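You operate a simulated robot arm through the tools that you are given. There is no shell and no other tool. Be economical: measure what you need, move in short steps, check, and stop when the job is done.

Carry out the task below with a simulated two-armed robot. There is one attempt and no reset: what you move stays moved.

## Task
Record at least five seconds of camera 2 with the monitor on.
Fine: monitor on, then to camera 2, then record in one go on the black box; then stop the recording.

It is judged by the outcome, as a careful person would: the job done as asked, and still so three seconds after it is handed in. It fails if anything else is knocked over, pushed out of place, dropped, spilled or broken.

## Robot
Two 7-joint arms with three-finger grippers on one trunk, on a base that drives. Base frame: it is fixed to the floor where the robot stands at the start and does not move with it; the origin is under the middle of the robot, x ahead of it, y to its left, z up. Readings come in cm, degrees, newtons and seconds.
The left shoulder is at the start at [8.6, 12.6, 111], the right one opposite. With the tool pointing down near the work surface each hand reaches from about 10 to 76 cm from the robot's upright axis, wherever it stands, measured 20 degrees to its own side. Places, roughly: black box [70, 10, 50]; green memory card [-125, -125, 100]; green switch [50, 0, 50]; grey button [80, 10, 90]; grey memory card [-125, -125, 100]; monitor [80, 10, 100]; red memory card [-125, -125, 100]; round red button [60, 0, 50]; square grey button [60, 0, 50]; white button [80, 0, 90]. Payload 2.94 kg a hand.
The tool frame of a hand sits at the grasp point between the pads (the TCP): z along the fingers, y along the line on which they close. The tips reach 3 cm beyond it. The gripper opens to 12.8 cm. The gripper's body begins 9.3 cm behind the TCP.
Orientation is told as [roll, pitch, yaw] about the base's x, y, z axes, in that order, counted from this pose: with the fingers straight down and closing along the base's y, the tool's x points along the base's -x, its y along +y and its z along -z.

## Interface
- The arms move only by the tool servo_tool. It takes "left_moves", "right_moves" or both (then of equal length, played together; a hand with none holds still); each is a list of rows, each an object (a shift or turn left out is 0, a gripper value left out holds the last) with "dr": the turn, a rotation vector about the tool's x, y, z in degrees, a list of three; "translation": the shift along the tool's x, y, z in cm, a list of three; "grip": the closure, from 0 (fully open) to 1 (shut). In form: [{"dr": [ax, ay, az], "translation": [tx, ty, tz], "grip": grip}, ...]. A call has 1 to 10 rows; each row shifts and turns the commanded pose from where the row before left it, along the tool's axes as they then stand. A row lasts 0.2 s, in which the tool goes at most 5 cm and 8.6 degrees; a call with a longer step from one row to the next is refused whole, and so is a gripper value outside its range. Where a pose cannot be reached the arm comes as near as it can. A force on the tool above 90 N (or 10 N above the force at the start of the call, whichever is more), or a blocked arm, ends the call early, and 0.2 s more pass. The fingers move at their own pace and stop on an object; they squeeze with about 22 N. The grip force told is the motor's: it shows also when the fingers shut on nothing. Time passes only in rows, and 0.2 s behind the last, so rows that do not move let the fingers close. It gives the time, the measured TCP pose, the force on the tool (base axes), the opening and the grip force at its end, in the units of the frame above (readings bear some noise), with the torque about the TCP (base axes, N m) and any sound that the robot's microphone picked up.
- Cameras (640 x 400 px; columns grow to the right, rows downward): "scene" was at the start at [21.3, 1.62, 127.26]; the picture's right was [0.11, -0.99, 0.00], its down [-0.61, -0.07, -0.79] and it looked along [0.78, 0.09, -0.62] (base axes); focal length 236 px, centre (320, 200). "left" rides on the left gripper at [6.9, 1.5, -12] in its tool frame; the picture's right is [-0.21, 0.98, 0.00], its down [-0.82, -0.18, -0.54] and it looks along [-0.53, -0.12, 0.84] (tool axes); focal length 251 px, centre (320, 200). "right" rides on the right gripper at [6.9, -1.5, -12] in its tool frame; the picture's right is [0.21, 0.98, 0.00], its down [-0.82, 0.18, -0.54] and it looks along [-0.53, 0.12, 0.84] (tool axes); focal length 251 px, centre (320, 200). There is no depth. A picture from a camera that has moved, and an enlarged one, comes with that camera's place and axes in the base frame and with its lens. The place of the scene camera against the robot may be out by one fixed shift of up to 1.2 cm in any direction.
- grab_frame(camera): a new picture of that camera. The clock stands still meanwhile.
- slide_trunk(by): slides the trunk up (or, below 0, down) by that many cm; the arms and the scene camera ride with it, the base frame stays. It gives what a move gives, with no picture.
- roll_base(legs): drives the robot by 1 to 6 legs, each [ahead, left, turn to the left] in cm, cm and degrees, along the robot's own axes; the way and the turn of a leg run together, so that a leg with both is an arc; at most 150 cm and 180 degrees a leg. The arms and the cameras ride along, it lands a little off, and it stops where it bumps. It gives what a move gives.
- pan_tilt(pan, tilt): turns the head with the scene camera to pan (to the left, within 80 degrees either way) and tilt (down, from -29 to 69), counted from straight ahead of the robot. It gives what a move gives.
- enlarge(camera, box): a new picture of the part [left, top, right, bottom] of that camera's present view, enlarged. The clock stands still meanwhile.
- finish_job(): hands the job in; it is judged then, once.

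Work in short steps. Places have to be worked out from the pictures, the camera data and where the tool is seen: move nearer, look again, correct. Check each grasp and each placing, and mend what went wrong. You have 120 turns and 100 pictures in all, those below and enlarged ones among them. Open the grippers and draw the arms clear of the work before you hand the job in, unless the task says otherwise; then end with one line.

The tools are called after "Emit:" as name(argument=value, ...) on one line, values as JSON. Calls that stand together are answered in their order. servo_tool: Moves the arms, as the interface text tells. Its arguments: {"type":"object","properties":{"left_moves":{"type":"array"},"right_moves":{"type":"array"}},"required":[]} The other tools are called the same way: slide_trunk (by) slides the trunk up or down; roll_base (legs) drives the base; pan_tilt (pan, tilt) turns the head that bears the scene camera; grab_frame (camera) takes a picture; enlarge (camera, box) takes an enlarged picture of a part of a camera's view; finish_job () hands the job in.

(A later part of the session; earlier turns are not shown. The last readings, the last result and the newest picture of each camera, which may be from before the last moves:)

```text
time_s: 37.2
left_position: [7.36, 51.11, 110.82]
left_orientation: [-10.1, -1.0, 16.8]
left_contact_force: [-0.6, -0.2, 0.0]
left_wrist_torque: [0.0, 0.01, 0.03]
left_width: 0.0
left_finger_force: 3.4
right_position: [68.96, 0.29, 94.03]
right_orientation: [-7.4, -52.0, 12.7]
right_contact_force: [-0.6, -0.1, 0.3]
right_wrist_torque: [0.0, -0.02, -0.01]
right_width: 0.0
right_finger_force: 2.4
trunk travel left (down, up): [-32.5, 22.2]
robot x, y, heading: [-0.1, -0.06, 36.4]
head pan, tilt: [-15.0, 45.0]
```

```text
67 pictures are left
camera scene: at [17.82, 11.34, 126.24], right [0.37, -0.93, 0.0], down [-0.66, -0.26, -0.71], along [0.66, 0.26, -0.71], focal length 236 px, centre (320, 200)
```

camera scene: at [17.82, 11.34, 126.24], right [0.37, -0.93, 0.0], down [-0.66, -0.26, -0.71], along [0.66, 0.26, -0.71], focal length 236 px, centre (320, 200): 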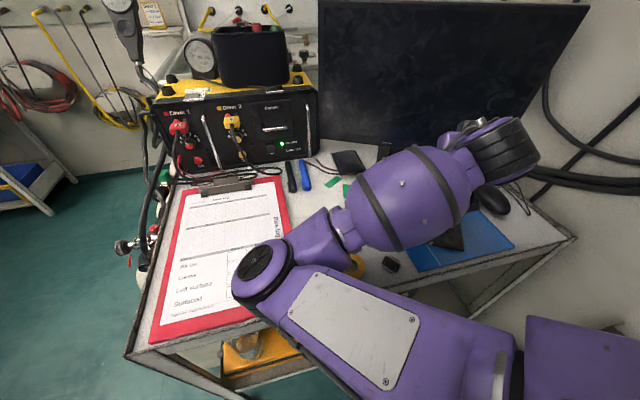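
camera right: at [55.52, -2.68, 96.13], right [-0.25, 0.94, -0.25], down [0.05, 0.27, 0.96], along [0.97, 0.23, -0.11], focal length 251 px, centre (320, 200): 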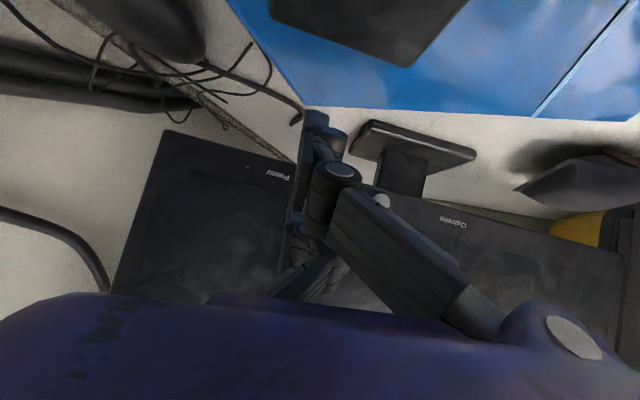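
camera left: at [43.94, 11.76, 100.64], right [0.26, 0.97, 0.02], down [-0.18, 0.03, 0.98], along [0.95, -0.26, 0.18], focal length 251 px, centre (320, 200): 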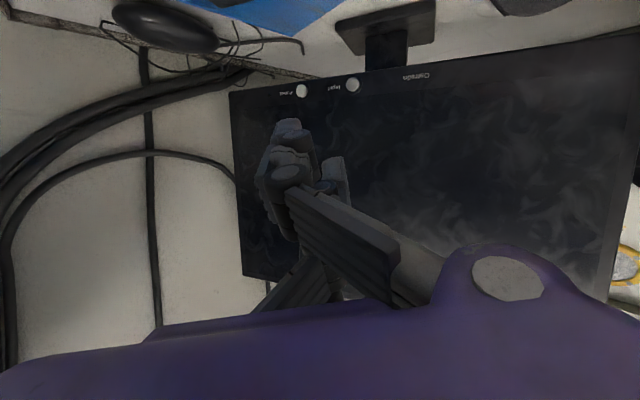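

No contact yet, but the fingertip appears lower in the picture than the model predicts. I enlarge to see how the tip lies relative to the button.

Emit:
enlarge(camera="right", box=[240, 80, 440, 205])

Emit:
enlarge(camera="scene", box=[340, 90, 580, 240])

```text
3.20 times, centred on (340, 142) of right
camera zoom: at [55.52, -2.68, 96.13], right [-0.25, 0.94, -0.25], down [0.05, 0.27, 0.96], along [0.97, 0.23, -0.11], focal length 805 px, centre (256, 384)
```

zoom: 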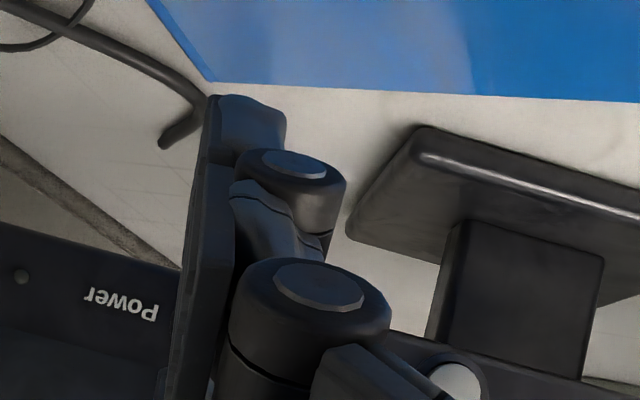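

```text
2.67 times, centred on (460, 165) of scene
camera zoom: at [17.82, 11.34, 126.24], right [0.37, -0.93, 0.0], down [-0.66, -0.26, -0.71], along [0.66, 0.26, -0.71], focal length 630 px, centre (-53, 293)
```

zoom: 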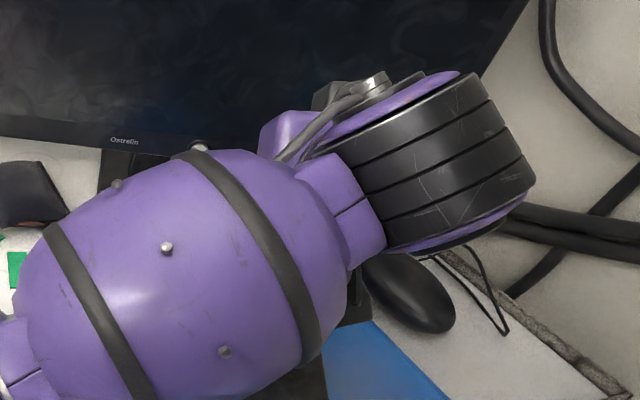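

To see the tip from the side, I turn the left hand (safely parked) so its camera looks toward the monitor.

Emit:
servo_tool(left_moves=[{"dr": [0, 0, 8]}, {"dr": [0, 0, 8]}, {"dr": [0, 0, 8]}, {"dr": [0, 0, 8]}, {"dr": [0, -8, 0]}, {"dr": [0, -8, 0]}, {"dr": [0, -8, 0]}, {"dr": [0, -8, 0]}, {"dr": [0, -8, 0]}])

Emit:
grab_frame(camera="left")

```text
time_s: 39.2
left_position: [7.44, 51.16, 110.95]
left_orientation: [-11.6, -45.9, -7.6]
left_contact_force: [-0.8, 0.6, 0.4]
left_wrist_torque: [0.04, -0.01, 0.02]
left_width: 0.0
left_finger_force: 3.0
right_position: [69.09, 0.3, 94.07]
right_orientation: [-7.5, -51.9, 12.8]
right_contact_force: [0.1, 0.5, -0.6]
right_wrist_torque: [-0.02, 0.0, 0.01]
right_width: 0.01
right_finger_force: 2.9
trunk travel left (down, up): [-32.5, 22.2]
robot x, y, heading: [0.34, 0.15, 36.5]
head pan, tilt: [-15.0, 45.0]
```

```text
64 pictures are left
camera left: at [-5.01, 56.57, 113.95], right [0.41, 0.91, 0.02], down [0.16, -0.09, 0.98], along [0.9, -0.4, -0.18], focal length 251 px, centre (320, 200)
```

left: 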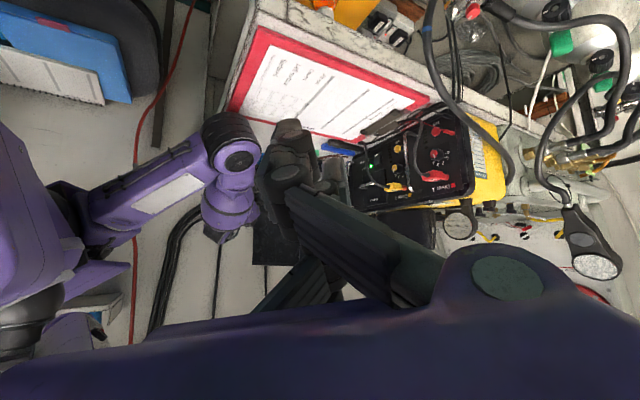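

The elbow is well clear, but the monitor isn't visible from there. I'll feel for the button: short forward steps (+x) while watching force.

Emit:
servo_tool(right_moves=[{"translation": [-0.6, -0.12, 0.79]}, {"translation": [-0.6, -0.12, 0.79]}, {}])

Emit:
enlarge(camera="right", box=[240, 80, 440, 205])

```text
time_s: 40.0
left_position: [7.28, 51.0, 110.99]
left_orientation: [-11.5, -45.7, -7.5]
left_contact_force: [0.0, 0.5, 0.3]
left_wrist_torque: [0.01, -0.02, 0.0]
left_width: 0.02
left_finger_force: 3.2
right_position: [71.07, 0.31, 94.13]
right_orientation: [-7.4, -51.9, 12.8]
right_contact_force: [0.3, -0.6, 0.3]
right_wrist_torque: [-0.03, 0.01, 0.03]
right_width: 0.01
right_finger_force: 2.3
trunk travel left (down, up): [-32.5, 22.2]
robot x, y, heading: [0.12, -0.08, 36.5]
head pan, tilt: [-15.0, 45.0]
```

```text
3.20 times, centred on (340, 142) of right
camera zoom: at [57.53, -2.7, 96.18], right [-0.25, 0.94, -0.25], down [0.05, 0.27, 0.96], along [0.97, 0.23, -0.11], focal length 805 px, centre (256, 384)
```

zoom: 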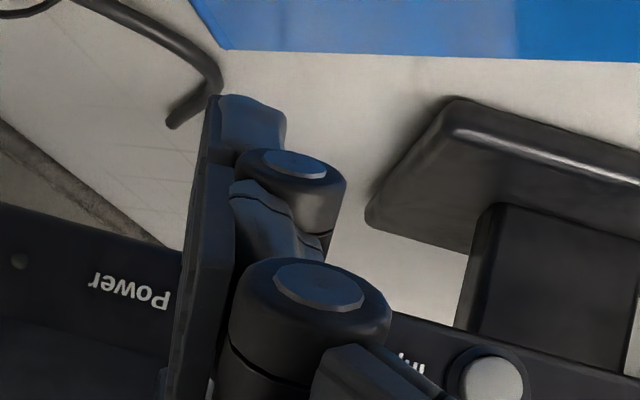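

The visible tip suggests the closed fingers may extend further than the 3 cm told. I check on the left hand, identical and closed, with the scene camera.

Emit:
pan_tilt(pan=60, tilt=20)

Emit:
grab_frame(camera="scene")

```text
time_s: 41.5
left_position: [7.41, 51.08, 110.91]
left_orientation: [-11.5, -45.7, -7.7]
left_contact_force: [-0.5, -0.9, 0.1]
left_wrist_torque: [0.0, -0.02, -0.01]
left_width: 0.01
left_finger_force: 3.0
right_position: [71.09, 0.3, 94.1]
right_orientation: [-7.4, -51.9, 12.9]
right_contact_force: [0.4, -0.8, -0.2]
right_wrist_torque: [-0.01, -0.05, 0.03]
right_width: 0.02
right_finger_force: 2.7
trunk travel left (down, up): [-32.5, 22.2]
robot x, y, heading: [0.06, -0.19, 36.8]
head pan, tilt: [60.0, 20.0]
```

```text
62 pictures are left
camera scene: at [9.22, 17.6, 130.1], right [0.99, 0.11, 0.0], down [0.04, -0.34, -0.94], along [-0.11, 0.93, -0.34], focal length 236 px, centre (320, 200)
```

scene: 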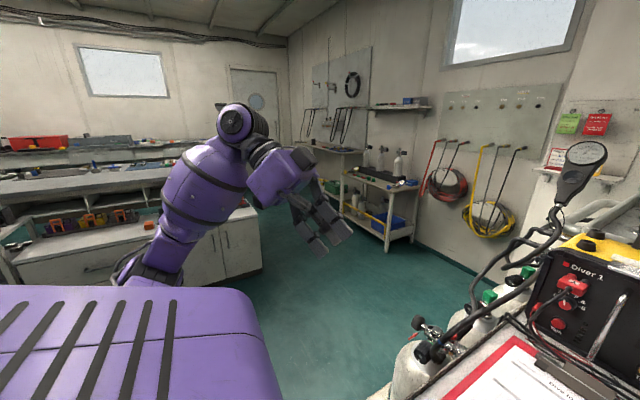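

I enlarge the left fingers to compare with where the TCP and tip should project.

Emit:
enlarge(camera="scene", box=[265, 190, 385, 265])

```text
5.33 times, centred on (325, 228) of scene
camera zoom: at [9.22, 17.6, 130.1], right [0.99, 0.11, 0.0], down [0.04, -0.34, -0.94], along [-0.11, 0.93, -0.34], focal length 1261 px, centre (293, 53)
```

zoom: 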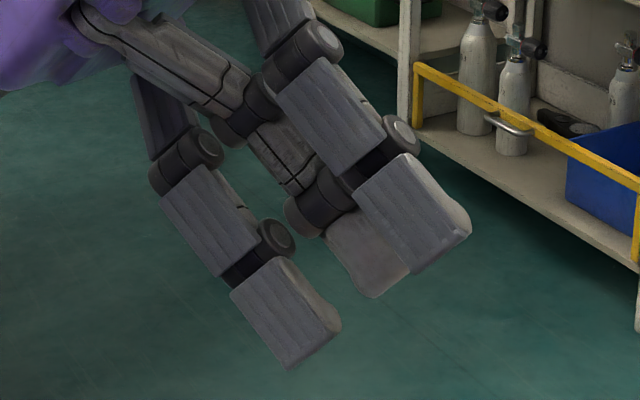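

The gripper actually shows three fingers (a pair spread ~±3 cm along tool x). The pressing point is uncertain, so I probe gently forward in small steps and watch force and sound.

Emit:
servo_tool(right_moves=[{"translation": [-0.24, -0.05, 0.32]}, {"translation": [-0.24, -0.05, 0.32]}, {"translation": [-0.24, -0.05, 0.32]}])

Emit:
pan_tilt(pan=-15, tilt=38)

Emit:
grab_frame(camera="scene")

```text
time_s: 42.3
left_position: [7.38, 51.08, 110.96]
left_orientation: [-11.6, -45.7, -7.6]
left_contact_force: [-0.1, -0.8, -0.3]
left_wrist_torque: [0.0, 0.02, 0.0]
left_width: 0.0
left_finger_force: 3.0
right_position: [72.21, 0.25, 94.13]
right_orientation: [-7.4, -51.9, 12.8]
right_contact_force: [0.4, 0.8, 0.4]
right_wrist_torque: [0.0, -0.02, 0.0]
right_width: 0.0
right_finger_force: 3.2
trunk travel left (down, up): [-32.5, 22.2]
robot x, y, heading: [-0.15, 0.21, 36.8]
head pan, tilt: [60.0, 20.0]
```

```text
time_s: 43.7
left_position: [7.29, 51.04, 110.86]
left_orientation: [-11.5, -45.7, -7.7]
left_contact_force: [-0.5, -0.5, 0.0]
left_wrist_torque: [0.01, -0.03, -0.01]
left_width: 0.02
left_finger_force: 2.6
right_position: [72.25, 0.28, 94.1]
right_orientation: [-7.4, -52.0, 12.8]
right_contact_force: [0.0, -0.3, 0.2]
right_wrist_torque: [-0.03, 0.02, 0.02]
right_width: 0.0
right_finger_force: 3.0
trunk travel left (down, up): [-32.5, 22.2]
robot x, y, heading: [0.12, -0.23, 36.5]
head pan, tilt: [-15.0, 38.0]
```

```text
60 pictures are left
camera scene: at [18.3, 11.52, 127.27], right [0.37, -0.93, 0.0], down [-0.57, -0.23, -0.79], along [0.73, 0.29, -0.62], focal length 236 px, centre (320, 200)
```

scene: 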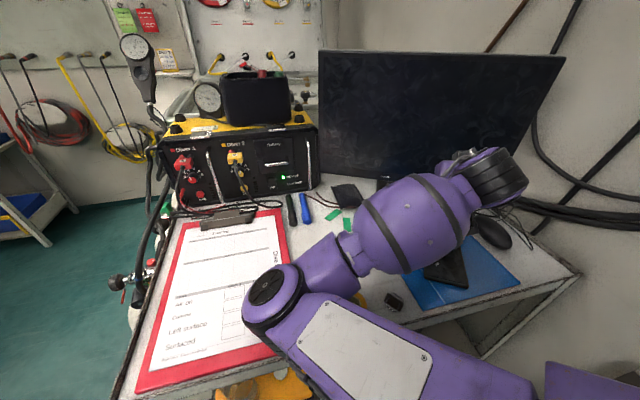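

Still no contact. I continue in 0.4 cm steps.

Emit:
servo_tool(right_moves=[{"translation": [-0.24, -0.05, 0.32]}, {"translation": [-0.24, -0.05, 0.32]}])

Emit:
servo_tool(right_moves=[{"translation": [-0.24, -0.05, 0.32]}, {"translation": [-0.12, -0.03, 0.16]}])

```text
time_s: 44.3
left_position: [7.45, 51.08, 110.98]
left_orientation: [-11.5, -45.7, -7.7]
left_contact_force: [0.2, -0.3, -0.8]
left_wrist_torque: [-0.02, -0.01, 0.02]
left_width: 0.0
left_finger_force: 3.4
right_position: [73.06, 0.46, 94.06]
right_orientation: [-7.3, -51.9, 12.9]
right_contact_force: [-0.3, -0.2, 0.1]
right_wrist_torque: [-0.01, 0.0, -0.04]
right_width: 0.02
right_finger_force: 3.0
trunk travel left (down, up): [-32.5, 22.2]
robot x, y, heading: [0.63, 0.14, 36.6]
head pan, tilt: [-15.0, 38.0]
```

```text
time_s: 44.9
left_position: [7.09, 50.96, 110.89]
left_orientation: [-11.4, -45.8, -7.5]
left_contact_force: [0.2, 0.0, 0.7]
left_wrist_torque: [0.01, -0.03, -0.01]
left_width: 0.0
left_finger_force: 2.9
right_position: [73.47, 0.27, 94.09]
right_orientation: [-7.3, -51.9, 12.8]
right_contact_force: [-17.5, 1.4, -0.1]
right_wrist_torque: [-0.03, -0.3, -0.02]
right_width: 0.0
right_finger_force: 3.3
trunk travel left (down, up): [-32.5, 22.2]
robot x, y, heading: [0.01, 0.21, 36.5]
head pan, tilt: [-15.0, 38.0]
```

Contact: 17.5 N, and the torque puts the contact ~1.7 cm above the TCP – the upper finger touched the screen above the button. I back off 3 cm and tilt the fingers more downward so that the upper finger leads at the right height.

Emit:
servo_tool(right_moves=[{"translation": [0.9, 0.18, -1.19]}, {"translation": [0.9, 0.18, -1.19]}, {"dr": [0, 8, 0]}, {"dr": [0, 8, 0]}, {"dr": [0, 8, 0]}, {}])

Emit:
grab_frame(camera="right")

Emit:
enlarge(camera="scene", box=[300, 40, 600, 240])

```text
time_s: 46.3
left_position: [7.49, 51.0, 111.05]
left_orientation: [-11.5, -45.8, -7.5]
left_contact_force: [-0.5, -0.5, -0.1]
left_wrist_torque: [0.01, -0.06, -0.01]
left_width: 0.0
left_finger_force: 2.8
right_position: [70.6, 0.38, 94.08]
right_orientation: [-5.2, -27.9, 9.3]
right_contact_force: [-0.2, -0.2, 0.1]
right_wrist_torque: [0.01, 0.01, 0.01]
right_width: 0.02
right_finger_force: 3.0
trunk travel left (down, up): [-32.5, 22.2]
robot x, y, heading: [0.46, 0.09, 36.5]
head pan, tilt: [-15.0, 38.0]
```

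```text
59 pictures are left
camera right: at [58.92, -2.0, 101.59], right [-0.3, 0.94, -0.18], down [0.44, 0.3, 0.85], along [0.85, 0.18, -0.5], focal length 251 px, centre (320, 200)
```

right: 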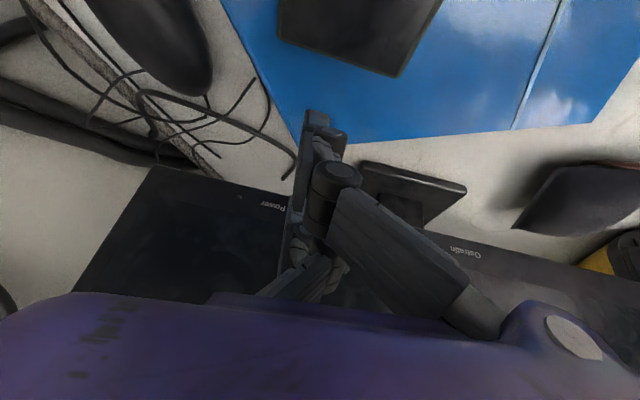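

```text
2.00 times, centred on (450, 140) of scene
camera zoom: at [18.27, 11.52, 127.27], right [0.37, -0.93, 0.0], down [-0.57, -0.23, -0.79], along [0.73, 0.29, -0.62], focal length 473 px, centre (60, 320)
```

zoom: 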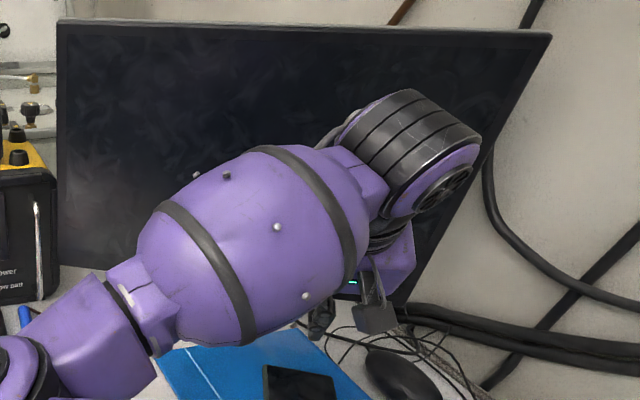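

Now the leading fingertip should be near z≈94.3; I lower 0.9 cm, shift 0.7 cm left and approach, then continue in fine steps.

Emit:
servo_tool(right_moves=[{"translation": [0.32, 0.76, 0.78]}, {"translation": [-0.65, -0.09, 0.36]}, {"translation": [-0.44, -0.06, 0.24]}, {}])

Emit:
servo_tool(right_moves=[{"translation": [-0.35, -0.05, 0.19]}])

Emit:
servo_tool(right_moves=[{"translation": [-0.35, -0.05, 0.19]}])

```text
time_s: 47.3
left_position: [7.32, 50.99, 110.88]
left_orientation: [-11.5, -45.7, -7.5]
left_contact_force: [0.0, -0.9, 0.0]
left_wrist_torque: [-0.02, 0.01, 0.01]
left_width: 0.02
left_finger_force: 2.9
right_position: [71.83, 0.99, 93.17]
right_orientation: [-5.2, -28.1, 9.5]
right_contact_force: [0.6, -0.4, 1.0]
right_wrist_torque: [0.03, -0.01, 0.0]
right_width: 0.01
right_finger_force: 3.3
trunk travel left (down, up): [-32.5, 22.2]
robot x, y, heading: [-0.1, 0.01, 36.8]
head pan, tilt: [-15.0, 38.0]
```

```text
time_s: 47.7
left_position: [7.35, 51.07, 110.91]
left_orientation: [-11.5, -45.7, -7.6]
left_contact_force: [0.3, -0.1, 0.1]
left_wrist_torque: [-0.05, 0.02, -0.01]
left_width: 0.0
left_finger_force: 2.4
right_position: [72.27, 0.92, 93.12]
right_orientation: [-5.1, -28.0, 9.4]
right_contact_force: [-1.1, -0.6, -0.2]
right_wrist_torque: [-0.01, -0.01, -0.02]
right_width: 0.02
right_finger_force: 2.9
trunk travel left (down, up): [-32.5, 22.2]
robot x, y, heading: [-0.11, 0.02, 36.7]
head pan, tilt: [-15.0, 38.0]
```

```text
time_s: 48.1
left_position: [7.3, 51.08, 110.88]
left_orientation: [-11.5, -45.8, -7.6]
left_contact_force: [-0.7, 0.0, 0.9]
left_wrist_torque: [-0.03, 0.01, 0.03]
left_width: 0.01
left_finger_force: 2.9
right_position: [72.62, 0.96, 93.21]
right_orientation: [-5.3, -28.1, 9.3]
right_contact_force: [-0.6, 0.0, 1.0]
right_wrist_torque: [-0.02, -0.04, -0.03]
right_width: 0.01
right_finger_force: 2.9
trunk travel left (down, up): [-32.5, 22.2]
robot x, y, heading: [0.06, -0.35, 36.8]
head pan, tilt: [-15.0, 38.0]
```

No contact yet at x=72.6; I continue with fine steps.

Emit:
servo_tool(right_moves=[{"translation": [-0.35, -0.05, 0.19]}])

Emit:
servo_tool(right_moves=[{"translation": [-0.3, -0.04, 0.16]}])

```text
time_s: 48.5
left_position: [7.15, 50.95, 110.89]
left_orientation: [-11.4, -45.6, -7.6]
left_contact_force: [0.3, -0.5, 0.4]
left_wrist_torque: [0.01, 0.01, -0.01]
left_width: 0.0
left_finger_force: 3.5
right_position: [72.9, 1.01, 93.16]
right_orientation: [-5.1, -28.0, 9.3]
right_contact_force: [-13.3, 0.2, 1.1]
right_wrist_torque: [-0.06, -0.07, -0.06]
right_width: 0.0
right_finger_force: 2.5
trunk travel left (down, up): [-32.5, 22.2]
robot x, y, heading: [-0.16, 0.11, 36.4]
head pan, tilt: [-15.0, 38.0]
heard: click
```

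```text
time_s: 48.9
left_position: [6.99, 50.97, 110.89]
left_orientation: [-11.5, -45.8, -7.5]
left_contact_force: [-0.5, -0.6, -0.4]
left_wrist_torque: [0.06, 0.0, 0.02]
left_width: 0.0
left_finger_force: 2.8
right_position: [72.84, 1.11, 93.25]
right_orientation: [-5.1, -27.8, 9.3]
right_contact_force: [-36.5, 1.8, -2.1]
right_wrist_torque: [-0.02, 0.03, -0.18]
right_width: 0.01
right_finger_force: 2.8
trunk travel left (down, up): [-32.5, 22.2]
robot x, y, heading: [0.21, 0.08, 36.4]
head pan, tilt: [-15.0, 38.0]
```

A click was heard. I back off 3 cm and check the screen.

Emit:
servo_tool(right_moves=[{"translation": [1.3, 0.18, -0.72]}, {"translation": [1.3, 0.18, -0.72]}, {}])

Emit:
grab_frame(camera="scene")

Emit:
grab_frame(camera="right")

```text
time_s: 49.7
left_position: [7.48, 51.08, 111.04]
left_orientation: [-11.4, -45.6, -7.6]
left_contact_force: [-0.4, 1.0, 0.5]
left_wrist_torque: [0.01, -0.02, 0.01]
left_width: 0.0
left_finger_force: 3.0
right_position: [70.46, 1.01, 93.25]
right_orientation: [-5.3, -28.0, 9.4]
right_contact_force: [1.1, -0.2, 0.7]
right_wrist_torque: [0.01, 0.05, 0.03]
right_width: 0.01
right_finger_force: 2.9
trunk travel left (down, up): [-32.5, 22.2]
robot x, y, heading: [0.1, -0.34, 36.8]
head pan, tilt: [-15.0, 38.0]
```

```text
57 pictures are left
camera scene: at [18.37, 11.51, 127.26], right [0.37, -0.93, 0.0], down [-0.57, -0.23, -0.79], along [0.73, 0.29, -0.62], focal length 236 px, centre (320, 200)
```

scene: 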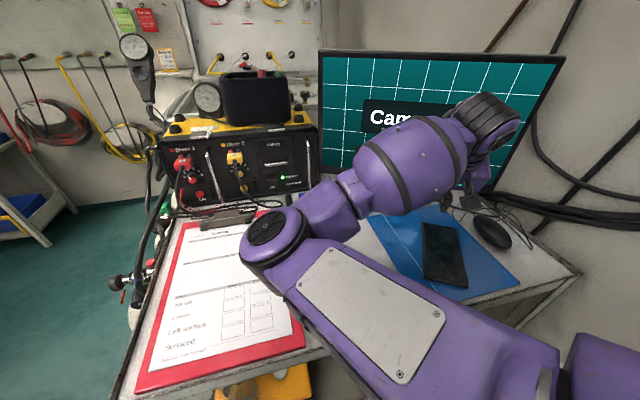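

```text
56 pictures are left
camera right: at [58.79, -1.3, 100.66], right [-0.3, 0.94, -0.18], down [0.44, 0.3, 0.85], along [0.85, 0.18, -0.5], focal length 251 px, centre (320, 200)
```

right: 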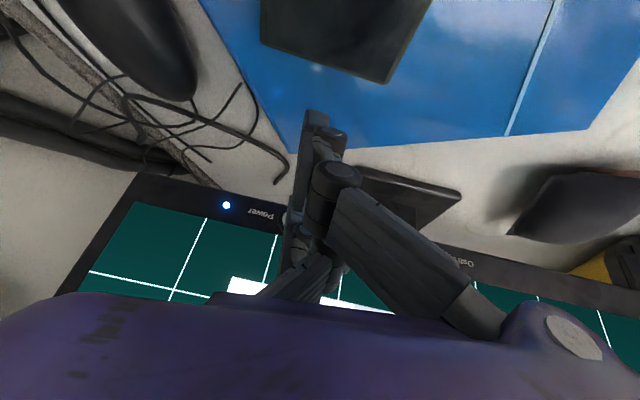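

The monitor is on, showing "Cam…". I lift the hand to read the screen fully.

Emit:
servo_tool(right_moves=[{"translation": [2, 0, -2]}, {"translation": [2, 0, -3]}, {"translation": [2, 0, -4]}, {"translation": [2, 0, -4]}, {"translation": [2, -2, -4]}, {}])

Emit:
grab_frame(camera="right")

Emit:
grab_frame(camera="scene")

```text
time_s: 51.1
left_position: [7.34, 50.99, 110.96]
left_orientation: [-11.5, -45.7, -7.5]
left_contact_force: [-0.5, 0.0, 0.4]
left_wrist_torque: [0.01, -0.02, -0.02]
left_width: 0.0
left_finger_force: 2.6
right_position: [57.11, 0.19, 100.9]
right_orientation: [-5.2, -28.1, 9.5]
right_contact_force: [-0.1, 0.3, 0.2]
right_wrist_torque: [-0.01, -0.01, -0.02]
right_width: 0.01
right_finger_force: 3.0
right hand out of reach, approached as far as the arm can: row 5
trunk travel left (down, up): [-32.5, 22.2]
robot x, y, heading: [-0.11, 0.22, 36.8]
head pan, tilt: [-15.0, 38.0]
```

```text
55 pictures are left
camera right: at [45.49, -2.18, 108.37], right [-0.3, 0.94, -0.18], down [0.44, 0.3, 0.85], along [0.85, 0.18, -0.5], focal length 251 px, centre (320, 200)
```

right: 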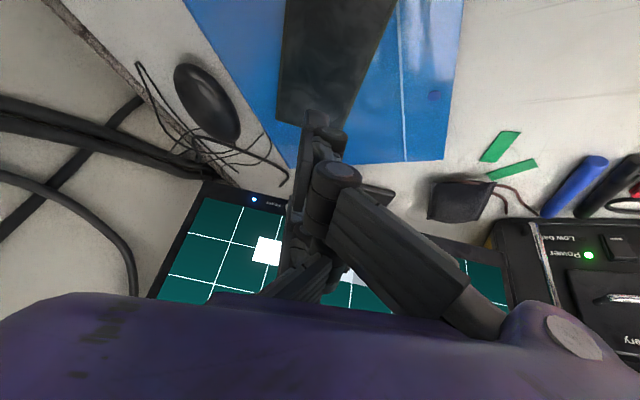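

```text
54 pictures are left
camera scene: at [18.27, 11.52, 127.27], right [0.37, -0.93, 0.0], down [-0.57, -0.23, -0.79], along [0.73, 0.29, -0.62], focal length 236 px, centre (320, 200)
```

scene: 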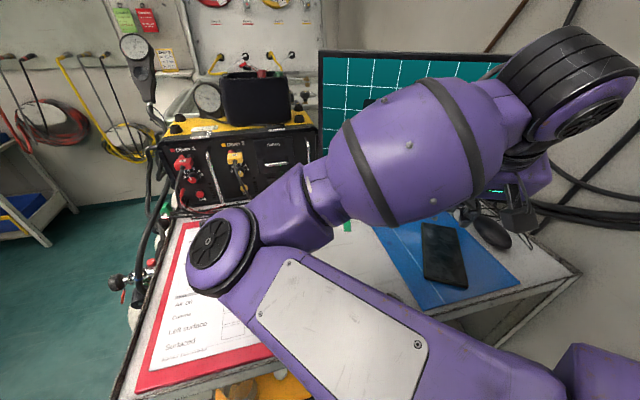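

The text is hidden by my arm. I now bring the right hand back over the front edge beside the table, turning it to face the box, which should also free the view.

Emit:
servo_tool(right_moves=[{"translation": [2.5, -1.5, -1], "dr": [0, 7, 0]}, {"translation": [2.5, -1.5, -1], "dr": [0, 7, 0]}, {"translation": [2.5, -1.5, -1], "dr": [0, 7, 0]}, {"translation": [2.5, -1.5, -1], "dr": [0, 7, 0]}, {"translation": [2.5, -1.5, 0], "dr": [0, 0, -7]}, {"translation": [2.5, -1.5, 0], "dr": [0, 0, -7]}, {"translation": [2.5, -1.5, 0], "dr": [0, 0, -7]}, {"translation": [2.5, -1.5, 0], "dr": [0, 0, -7]}, {}])

Emit:
grab_frame(camera="scene")

Emit:
grab_frame(camera="right")

```text
time_s: 53.1
left_position: [7.34, 51.16, 110.76]
left_orientation: [-11.5, -45.8, -7.5]
left_contact_force: [0.8, -0.3, -0.2]
left_wrist_torque: [-0.03, -0.03, -0.01]
left_width: 0.0
left_finger_force: 3.1
right_position: [43.77, -11.95, 104.76]
right_orientation: [-4.3, 1.5, 25.7]
right_contact_force: [0.1, 0.5, 0.4]
right_wrist_torque: [-0.01, -0.04, 0.03]
right_width: 0.0
right_finger_force: 3.1
right hand out of reach, approached as far as the arm can: row 6, 7, 8
trunk travel left (down, up): [-32.5, 22.2]
robot x, y, heading: [-0.19, 0.01, 36.7]
head pan, tilt: [-15.0, 38.0]
```

```text
53 pictures are left
camera scene: at [18.25, 11.61, 127.26], right [0.37, -0.93, 0.0], down [-0.57, -0.23, -0.79], along [0.73, 0.29, -0.62], focal length 236 px, centre (320, 200)
```

scene: 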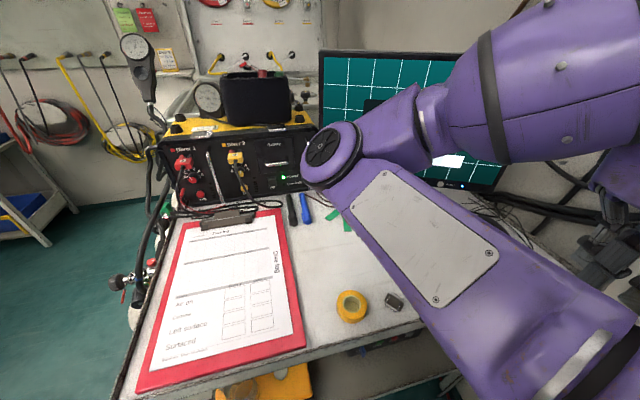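

```text
52 pictures are left
camera right: at [37.96, -15.39, 117.07], right [-0.62, 0.78, -0.07], down [0.66, 0.56, 0.5], along [0.43, 0.26, -0.86], focal length 251 px, centre (320, 200)
```

right: 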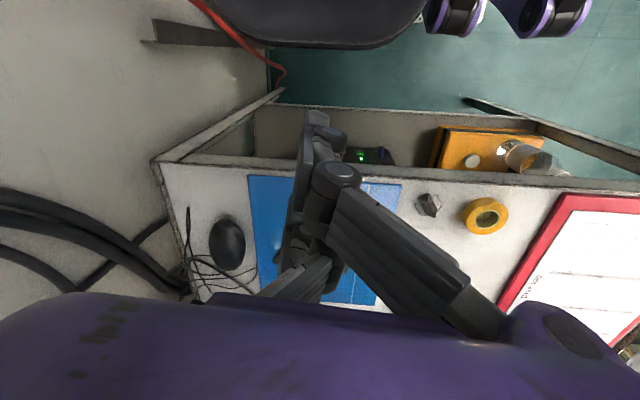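

I zoom in on the screen and on what can be seen of the box.

Emit:
enlarge(camera="scene", box=[310, 40, 510, 200])

Emit:
enlarge(camera="right", box=[300, 120, 420, 195])

```text
2.50 times, centred on (410, 120) of scene
camera zoom: at [18.25, 11.61, 127.26], right [0.37, -0.93, 0.0], down [-0.57, -0.23, -0.79], along [0.73, 0.29, -0.62], focal length 591 px, centre (95, 400)
```

zoom: 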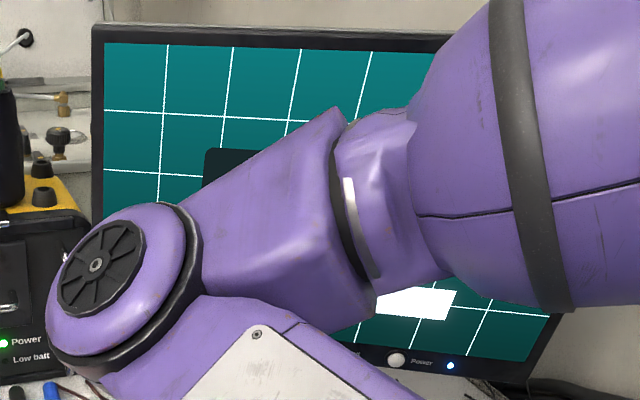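

```text
5.33 times, centred on (360, 158) of right
camera zoom: at [37.96, -15.39, 117.07], right [-0.62, 0.78, -0.07], down [0.66, 0.56, 0.5], along [0.43, 0.26, -0.86], focal length 1341 px, centre (107, 427)
```

zoom: 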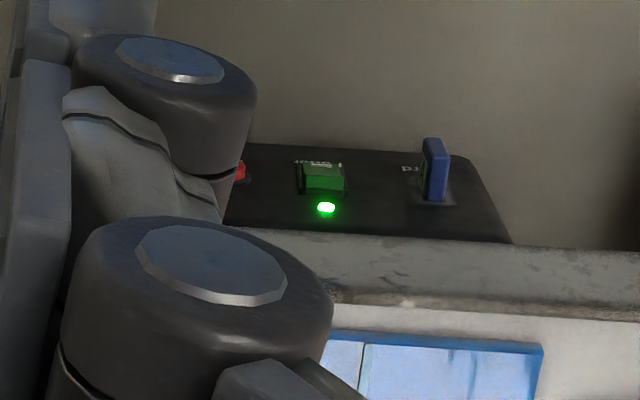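

The box's controls appear to be power, card and record/stop, so camera choice should be the monitor's Input button. I go back toward the monitor for Input.

Emit:
servo_tool(right_moves=[{"dr": [0, 0, 8]}, {"dr": [0, 0, 8]}, {"translation": [-3.1, 1.9, 0]}, {"translation": [-3.1, 1.9, 0]}, {"translation": [-3.1, 1.9, 0]}, {"translation": [-3.1, 1.9, 0], "dr": [0, -7.5, 0]}, {"translation": [-3.1, 1.9, 0], "dr": [0, -7.5, 0]}, {"dr": [0, -7.5, 0]}, {"dr": [0, -7.5, 0]}, {}])

```text
time_s: 55.3
left_position: [7.45, 51.03, 110.89]
left_orientation: [-11.5, -45.5, -7.6]
left_contact_force: [-0.2, 0.4, -0.5]
left_wrist_torque: [-0.01, 0.03, -0.02]
left_width: 0.0
left_finger_force: 2.0
right_position: [57.58, -0.21, 104.24]
right_orientation: [-5.4, -29.7, 12.4]
right_contact_force: [-0.5, 0.2, 0.5]
right_wrist_torque: [0.05, 0.02, 0.02]
right_width: 0.0
right_finger_force: 3.2
trunk travel left (down, up): [-32.5, 22.2]
robot x, y, heading: [0.12, -0.34, 36.5]
head pan, tilt: [-15.0, 38.0]
```

I descend to a point ~2.5 cm in front of Input.

Emit:
servo_tool(right_moves=[{"translation": [-0.98, 1.05, 2.57]}, {"translation": [-0.98, 1.05, 2.57]}, {"translation": [-0.98, 1.05, 2.57]}, {"translation": [-0.98, 1.05, 2.57]}, {"translation": [-0.98, 1.05, 2.57]}, {"translation": [-0.98, 1.05, 2.57]}, {}])

Emit:
grab_frame(camera="right")

Emit:
enlarge(camera="scene", box=[310, 40, 590, 240])

```text
time_s: 56.9
left_position: [7.34, 51.02, 110.95]
left_orientation: [-11.4, -45.7, -7.7]
left_contact_force: [-0.2, 0.5, 0.5]
left_wrist_torque: [0.02, 0.0, -0.02]
left_width: 0.0
left_finger_force: 2.7
right_position: [69.2, 7.41, 93.3]
right_orientation: [-5.2, -29.6, 12.4]
right_contact_force: [-0.5, 0.5, 0.6]
right_wrist_torque: [0.01, 0.01, 0.04]
right_width: 0.0
right_finger_force: 3.1
trunk travel left (down, up): [-32.5, 22.2]
robot x, y, heading: [0.24, 0.02, 36.8]
head pan, tilt: [-15.0, 38.0]
```

```text
49 pictures are left
camera right: at [57.47, 4.42, 100.4], right [-0.35, 0.92, -0.18], down [0.4, 0.32, 0.86], along [0.85, 0.22, -0.48], focal length 251 px, centre (320, 200)
```

right: 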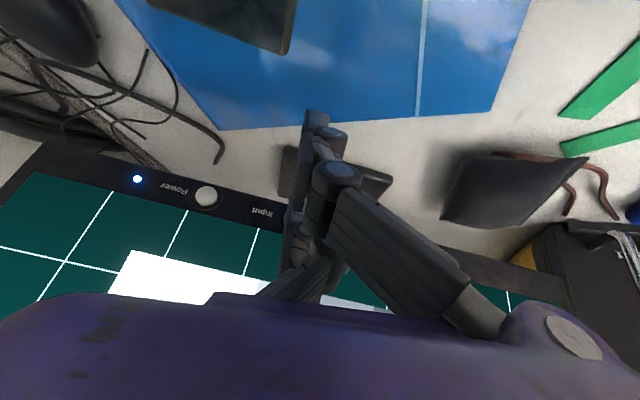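

```text
2.00 times, centred on (450, 140) of scene
camera zoom: at [18.27, 11.5, 127.27], right [0.37, -0.93, 0.0], down [-0.57, -0.23, -0.79], along [0.73, 0.29, -0.62], focal length 473 px, centre (60, 320)
```

zoom: 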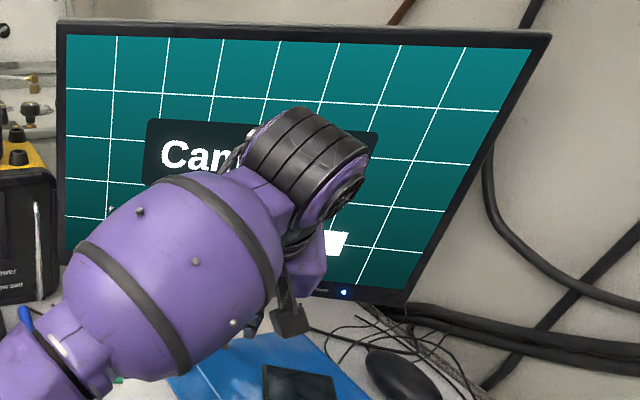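

The alignment mirrors the successful Power press. I advance 2.2 cm then in fine steps until the click, no further.

Emit:
servo_tool(right_moves=[{"translation": [-0.93, -0.18, 0.55]}, {"translation": [-0.93, -0.18, 0.55]}, {}])

Emit:
servo_tool(right_moves=[{"translation": [-0.3, -0.06, 0.18]}])

Emit:
servo_tool(right_moves=[{"translation": [-0.25, -0.05, 0.15]}])

```text
time_s: 57.7
left_position: [7.25, 51.1, 110.83]
left_orientation: [-11.5, -45.7, -7.6]
left_contact_force: [-0.2, -0.3, 1.0]
left_wrist_torque: [-0.01, -0.03, 0.0]
left_width: 0.0
left_finger_force: 2.7
right_position: [71.28, 7.32, 93.26]
right_orientation: [-5.4, -29.7, 12.4]
right_contact_force: [0.4, -0.7, 0.1]
right_wrist_torque: [0.01, -0.02, 0.0]
right_width: 0.0
right_finger_force: 2.8
trunk travel left (down, up): [-32.5, 22.2]
robot x, y, heading: [0.11, -0.25, 36.4]
head pan, tilt: [-15.0, 38.0]
```

```text
time_s: 58.1
left_position: [7.34, 51.14, 110.93]
left_orientation: [-11.5, -45.6, -7.6]
left_contact_force: [-0.3, 0.0, -0.1]
left_wrist_torque: [0.0, 0.0, -0.01]
left_width: 0.0
left_finger_force: 2.5
right_position: [71.73, 7.36, 93.33]
right_orientation: [-5.3, -29.7, 12.4]
right_contact_force: [0.1, -0.1, 0.2]
right_wrist_torque: [0.03, -0.01, -0.02]
right_width: 0.0
right_finger_force: 3.1
trunk travel left (down, up): [-32.5, 22.2]
robot x, y, heading: [0.13, -0.22, 36.7]
head pan, tilt: [-15.0, 38.0]
```

```text
time_s: 58.5
left_position: [7.3, 51.1, 110.75]
left_orientation: [-11.5, -45.7, -7.6]
left_contact_force: [-0.7, -0.5, -0.6]
left_wrist_torque: [-0.02, 0.01, 0.0]
left_width: 0.01
left_finger_force: 2.8
right_position: [71.91, 7.32, 93.28]
right_orientation: [-5.3, -29.5, 12.3]
right_contact_force: [-8.7, 0.6, -0.4]
right_wrist_torque: [-0.03, -0.08, -0.02]
right_width: 0.02
right_finger_force: 3.4
trunk travel left (down, up): [-32.5, 22.2]
robot x, y, heading: [0.01, -0.17, 36.5]
head pan, tilt: [-15.0, 38.0]
```

Contact at 8.7 N, no click yet; a touch more.

Emit:
servo_tool(right_moves=[{"translation": [-0.12, -0.02, 0.07]}])

```text
time_s: 58.9
left_position: [7.08, 51.1, 110.87]
left_orientation: [-11.4, -45.9, -7.6]
left_contact_force: [-0.3, 0.0, -0.5]
left_wrist_torque: [0.0, 0.0, -0.01]
left_width: 0.0
left_finger_force: 3.7
right_position: [71.96, 7.34, 93.31]
right_orientation: [-5.4, -29.6, 12.3]
right_contact_force: [-19.9, 0.1, -2.7]
right_wrist_torque: [0.05, 0.05, -0.06]
right_width: 0.03
right_finger_force: 3.1
trunk travel left (down, up): [-32.5, 22.2]
robot x, y, heading: [0.27, -0.05, 36.4]
head pan, tilt: [-15.0, 38.0]
```

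20 N and no click reported; I look at the screen before pushing further.

Emit:
enlarge(camera="scene", box=[310, 40, 590, 240])

Emit:
enlarge(camera="right", box=[180, 120, 380, 245])

```text
2.00 times, centred on (450, 140) of scene
camera zoom: at [18.06, 11.53, 127.29], right [0.37, -0.93, 0.0], down [-0.57, -0.23, -0.79], along [0.73, 0.29, -0.61], focal length 473 px, centre (60, 320)
```

zoom: 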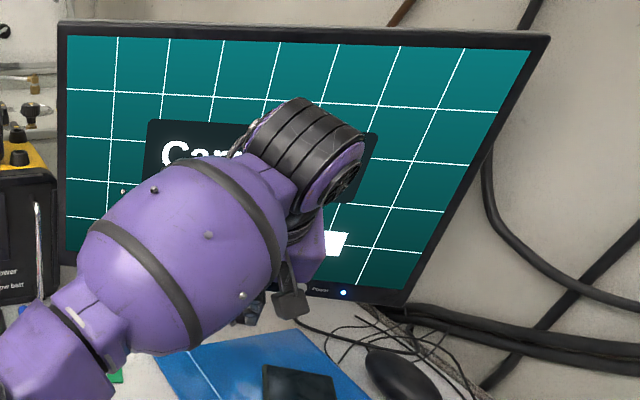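

```text
3.20 times, centred on (280, 182) of right
camera zoom: at [60.17, 4.4, 100.47], right [-0.35, 0.92, -0.18], down [0.4, 0.32, 0.86], along [0.85, 0.22, -0.48], focal length 805 px, centre (448, 256)
```

zoom: 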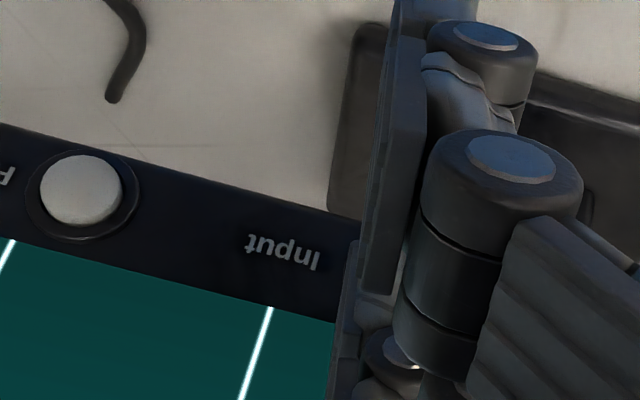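

Contact is at about the right spot. I press slightly more.

Emit:
servo_tool(right_moves=[{"translation": [-0.15, -0.03, 0.09]}, {}])

```text
time_s: 59.5
left_position: [7.06, 51.11, 110.93]
left_orientation: [-11.5, -45.8, -7.6]
left_contact_force: [-0.8, -0.1, 0.0]
left_wrist_torque: [0.0, 0.0, -0.02]
left_width: 0.0
left_finger_force: 3.1
right_position: [71.83, 7.36, 93.3]
right_orientation: [-5.3, -29.2, 12.3]
right_contact_force: [-36.9, 0.2, -8.5]
right_wrist_torque: [-0.07, 0.25, -0.24]
right_width: 0.02
right_finger_force: 2.9
trunk travel left (down, up): [-32.5, 22.2]
robot x, y, heading: [0.13, -0.07, 36.8]
head pan, tilt: [-15.0, 38.0]
```

I back off and lift so that the screen text can be read.

Emit:
servo_tool(right_moves=[{"translation": [1.3, 0.25, -0.75]}, {"translation": [1.3, 0.25, -0.75]}, {}])

Emit:
enlarge(camera="scene", box=[310, 40, 590, 240])

Emit:
enlarge(camera="right", box=[180, 120, 380, 245])

```text
time_s: 60.3
left_position: [7.44, 50.92, 110.98]
left_orientation: [-11.5, -45.6, -7.6]
left_contact_force: [-0.5, 0.3, -0.7]
left_wrist_torque: [0.03, 0.01, 0.03]
left_width: 0.02
left_finger_force: 3.1
right_position: [69.29, 7.32, 93.29]
right_orientation: [-5.3, -29.7, 12.5]
right_contact_force: [-0.6, -0.1, -0.4]
right_wrist_torque: [-0.01, 0.01, 0.01]
right_width: 0.0
right_finger_force: 3.0
trunk travel left (down, up): [-32.5, 22.2]
robot x, y, heading: [0.22, -0.26, 36.6]
head pan, tilt: [-15.0, 38.0]
```

```text
2.00 times, centred on (450, 140) of scene
camera zoom: at [18.36, 11.51, 127.26], right [0.37, -0.93, 0.0], down [-0.57, -0.23, -0.79], along [0.73, 0.29, -0.62], focal length 473 px, centre (60, 320)
```

zoom: 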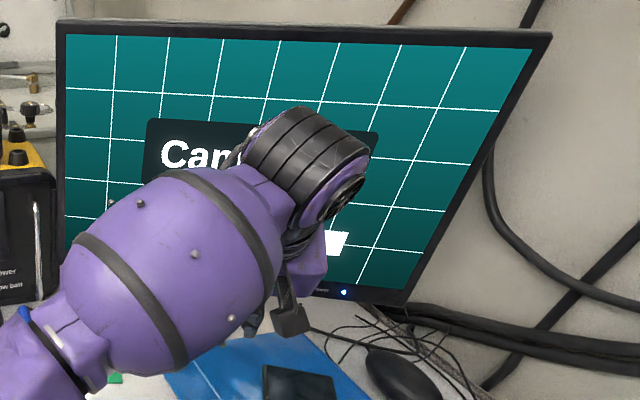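

```text
3.20 times, centred on (280, 182) of right
camera zoom: at [57.61, 4.38, 100.39], right [-0.35, 0.92, -0.19], down [0.4, 0.32, 0.86], along [0.85, 0.22, -0.47], focal length 805 px, centre (448, 256)
```

zoom: 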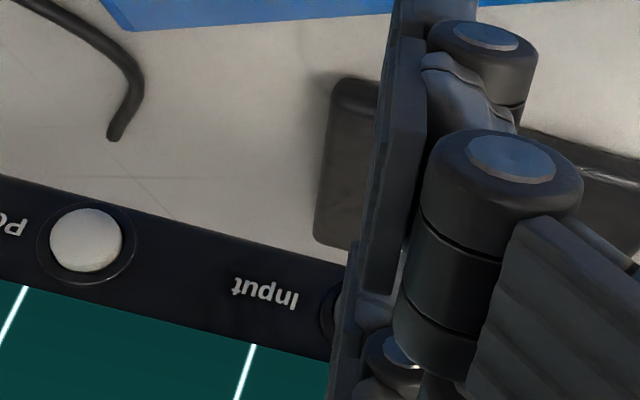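

No switch happened. The Input ring is now partly visible: its centre is ≈[74.8, 7.4, 93.2], and contact was at y≈6.8, so I shift 0.6 cm left, 0.2 down, and press again.

Emit:
servo_tool(right_moves=[{"translation": [0, 0.6, 0.17]}, {"translation": [-0.93, -0.18, 0.55]}, {"translation": [-0.93, -0.18, 0.55]}, {}])

Emit:
servo_tool(right_moves=[{"translation": [-0.3, -0.06, 0.18]}])

Emit:
servo_tool(right_moves=[{"translation": [-0.25, -0.05, 0.15]}])

```text
time_s: 61.3
left_position: [7.22, 51.01, 110.89]
left_orientation: [-11.5, -45.7, -7.6]
left_contact_force: [0.0, 0.0, 0.2]
left_wrist_torque: [0.02, 0.01, 0.0]
left_width: 0.02
left_finger_force: 3.4
right_position: [71.49, 7.93, 93.14]
right_orientation: [-5.2, -29.7, 12.4]
right_contact_force: [-0.3, -0.5, 0.6]
right_wrist_torque: [0.01, -0.01, 0.0]
right_width: 0.0
right_finger_force: 3.2
trunk travel left (down, up): [-32.5, 22.2]
robot x, y, heading: [0.43, 0.15, 36.6]
head pan, tilt: [-15.0, 38.0]
```

```text
time_s: 61.7
left_position: [7.36, 50.94, 110.98]
left_orientation: [-11.6, -45.6, -7.7]
left_contact_force: [-0.4, 0.0, 0.3]
left_wrist_torque: [0.02, 0.01, -0.01]
left_width: 0.0
left_finger_force: 2.6
right_position: [71.83, 7.75, 93.12]
right_orientation: [-5.3, -29.6, 12.3]
right_contact_force: [-2.8, -0.1, 1.5]
right_wrist_torque: [-0.01, -0.06, -0.03]
right_width: 0.03
right_finger_force: 2.7
trunk travel left (down, up): [-32.5, 22.2]
robot x, y, heading: [-0.01, -0.25, 36.5]
head pan, tilt: [-15.0, 38.0]
heard: click
```

```text
time_s: 62.1
left_position: [7.11, 51.12, 111.07]
left_orientation: [-11.6, -45.9, -7.6]
left_contact_force: [0.2, -0.2, 0.9]
left_wrist_torque: [0.0, 0.01, 0.02]
left_width: 0.0
left_finger_force: 3.1
right_position: [71.67, 7.82, 93.19]
right_orientation: [-5.4, -29.5, 12.4]
right_contact_force: [-19.9, -1.0, 1.9]
right_wrist_torque: [-0.12, -0.2, -0.13]
right_width: 0.01
right_finger_force: 3.1
trunk travel left (down, up): [-32.5, 22.2]
robot x, y, heading: [0.18, -0.09, 36.6]
head pan, tilt: [-15.0, 38.0]
```

Clicked. I back off and look at the screen.

Emit:
servo_tool(right_moves=[{"translation": [1.3, 0.25, -0.75]}, {"translation": [1.3, 0.25, -0.75]}, {"translation": [1, 0, -2]}, {"translation": [1, -3, -2]}, {"translation": [0, -3, -1]}, {"translation": [0, -3, -1]}])

Emit:
enlarge(camera="scene", box=[310, 40, 590, 240])

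```text
time_s: 63.5
left_position: [7.43, 50.86, 110.89]
left_orientation: [-11.5, -45.5, -7.6]
left_contact_force: [0.5, -0.2, 0.5]
left_wrist_torque: [0.02, 0.02, -0.01]
left_width: 0.0
left_finger_force: 3.6
right_position: [65.87, -1.47, 97.93]
right_orientation: [-5.3, -29.6, 12.4]
right_contact_force: [-0.7, 0.2, 0.7]
right_wrist_torque: [0.01, -0.04, 0.01]
right_width: 0.0
right_finger_force: 2.7
trunk travel left (down, up): [-32.5, 22.2]
robot x, y, heading: [0.27, -0.21, 36.5]
head pan, tilt: [-15.0, 38.0]
```

```text
2.00 times, centred on (450, 140) of scene
camera zoom: at [18.32, 11.44, 127.27], right [0.37, -0.93, 0.0], down [-0.57, -0.23, -0.79], along [0.73, 0.29, -0.62], focal length 473 px, centre (60, 320)
```

zoom: 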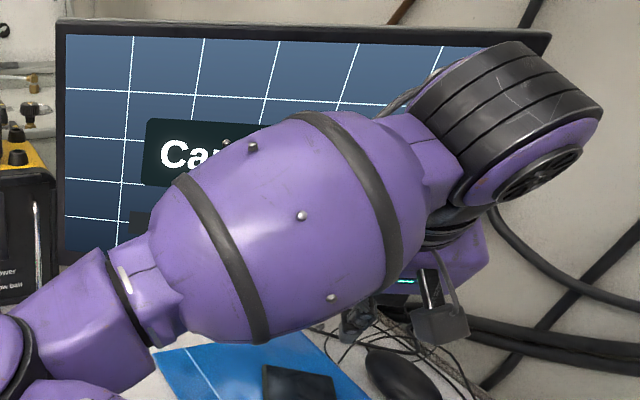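

The picture changed (now blue), so the input switched. To read the number and reach the box, I retract the right hand as before.

Emit:
servo_tool(right_moves=[{"translation": [2.5, -1.5, -2], "dr": [0, 7, 0]}, {"translation": [2.5, -1.5, -2], "dr": [0, 7, 0]}, {"translation": [3, -1.5, -1], "dr": [0, 7, 0]}, {"translation": [3.5, -1.5, -1], "dr": [0, 7, 0]}, {"translation": [3.5, -1.5, 0]}, {"translation": [3.5, -1.5, 0]}, {"translation": [2, -3, 0]}, {"translation": [1, -3, 0]}, {"translation": [0, -3, 0]}])

Emit:
grab_frame(camera="scene")

```text
time_s: 65.5
left_position: [7.37, 50.82, 110.97]
left_orientation: [-11.4, -45.6, -7.7]
left_contact_force: [0.1, -0.2, 0.2]
left_wrist_torque: [0.0, 0.03, 0.01]
left_width: 0.01
left_finger_force: 3.5
right_position: [46.23, -23.01, 101.06]
right_orientation: [-4.6, -1.8, 9.9]
right_contact_force: [0.5, -0.3, -0.2]
right_wrist_torque: [0.01, 0.0, 0.03]
right_width: 0.0
right_finger_force: 3.0
trunk travel left (down, up): [-32.5, 22.2]
robot x, y, heading: [0.06, -0.26, 36.4]
head pan, tilt: [-15.0, 38.0]
```

```text
42 pictures are left
camera scene: at [18.34, 11.42, 127.27], right [0.37, -0.93, 0.0], down [-0.57, -0.23, -0.79], along [0.73, 0.29, -0.62], focal length 236 px, centre (320, 200)
```

scene: 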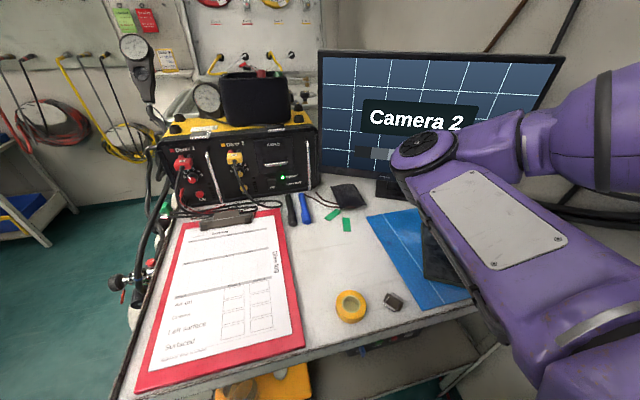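

"Camera 2" is showing. Now for the box: I back the robot 20 cm so the arm can get down in front of the table.

Emit:
roll_base(legs=[[-20, 0, 0]])

Emit:
pan_tilt(pan=-30, tilt=50)

Emit:
grab_frame(camera="scene")

Emit:
grab_frame(camera="right")

```text
time_s: 67.2
left_position: [-8.3, 39.07, 110.8]
left_orientation: [-11.6, -45.5, -7.5]
left_contact_force: [0.6, -1.0, -0.8]
left_wrist_torque: [0.01, 0.04, 0.0]
left_width: 0.0
left_finger_force: 3.2
right_position: [30.42, -34.92, 100.87]
right_orientation: [-4.5, -1.6, 9.5]
right_contact_force: [0.9, -0.5, 0.3]
right_wrist_torque: [0.0, -0.02, 0.01]
right_width: 0.0
right_finger_force: 2.3
trunk travel left (down, up): [-32.5, 22.2]
robot x, y, heading: [-15.94, -12.32, 36.2]
head pan, tilt: [-15.0, 38.0]
```

```text
time_s: 67.9
left_position: [-8.27, 39.1, 110.75]
left_orientation: [-11.7, -45.5, -7.7]
left_contact_force: [-0.1, -1.5, -0.4]
left_wrist_torque: [0.01, 0.02, 0.0]
left_width: 0.0
left_finger_force: 2.7
right_position: [30.24, -34.95, 100.79]
right_orientation: [-4.4, -1.5, 9.7]
right_contact_force: [-0.1, 0.2, 0.4]
right_wrist_torque: [0.02, 0.0, 0.02]
right_width: 0.0
right_finger_force: 3.4
trunk travel left (down, up): [-32.5, 22.2]
robot x, y, heading: [-16.35, -12.02, 36.6]
head pan, tilt: [-30.0, 50.0]
```

```text
41 pictures are left
camera scene: at [2.19, -2.75, 125.48], right [0.11, -0.99, 0.0], down [-0.76, -0.09, -0.64], along [0.64, 0.07, -0.77], focal length 236 px, centre (320, 200)
```

scene: 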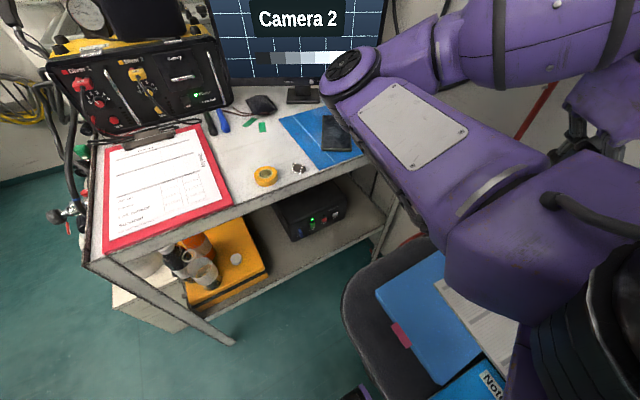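

```text
40 pictures are left
camera right: at [23.2, -36.7, 112.75], right [-0.37, 0.92, -0.08], down [0.76, 0.35, 0.55], along [0.53, 0.14, -0.83], focal length 251 px, centre (320, 200)
```

right: 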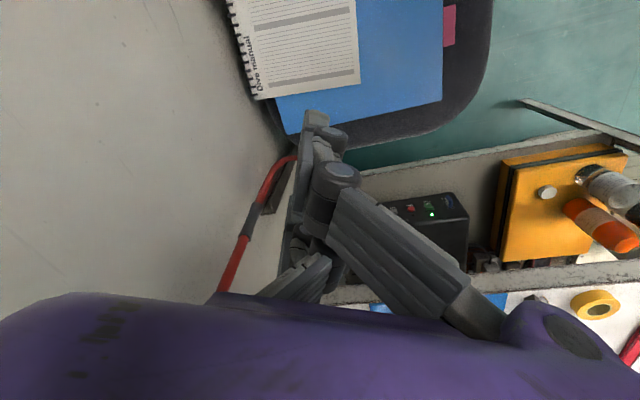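

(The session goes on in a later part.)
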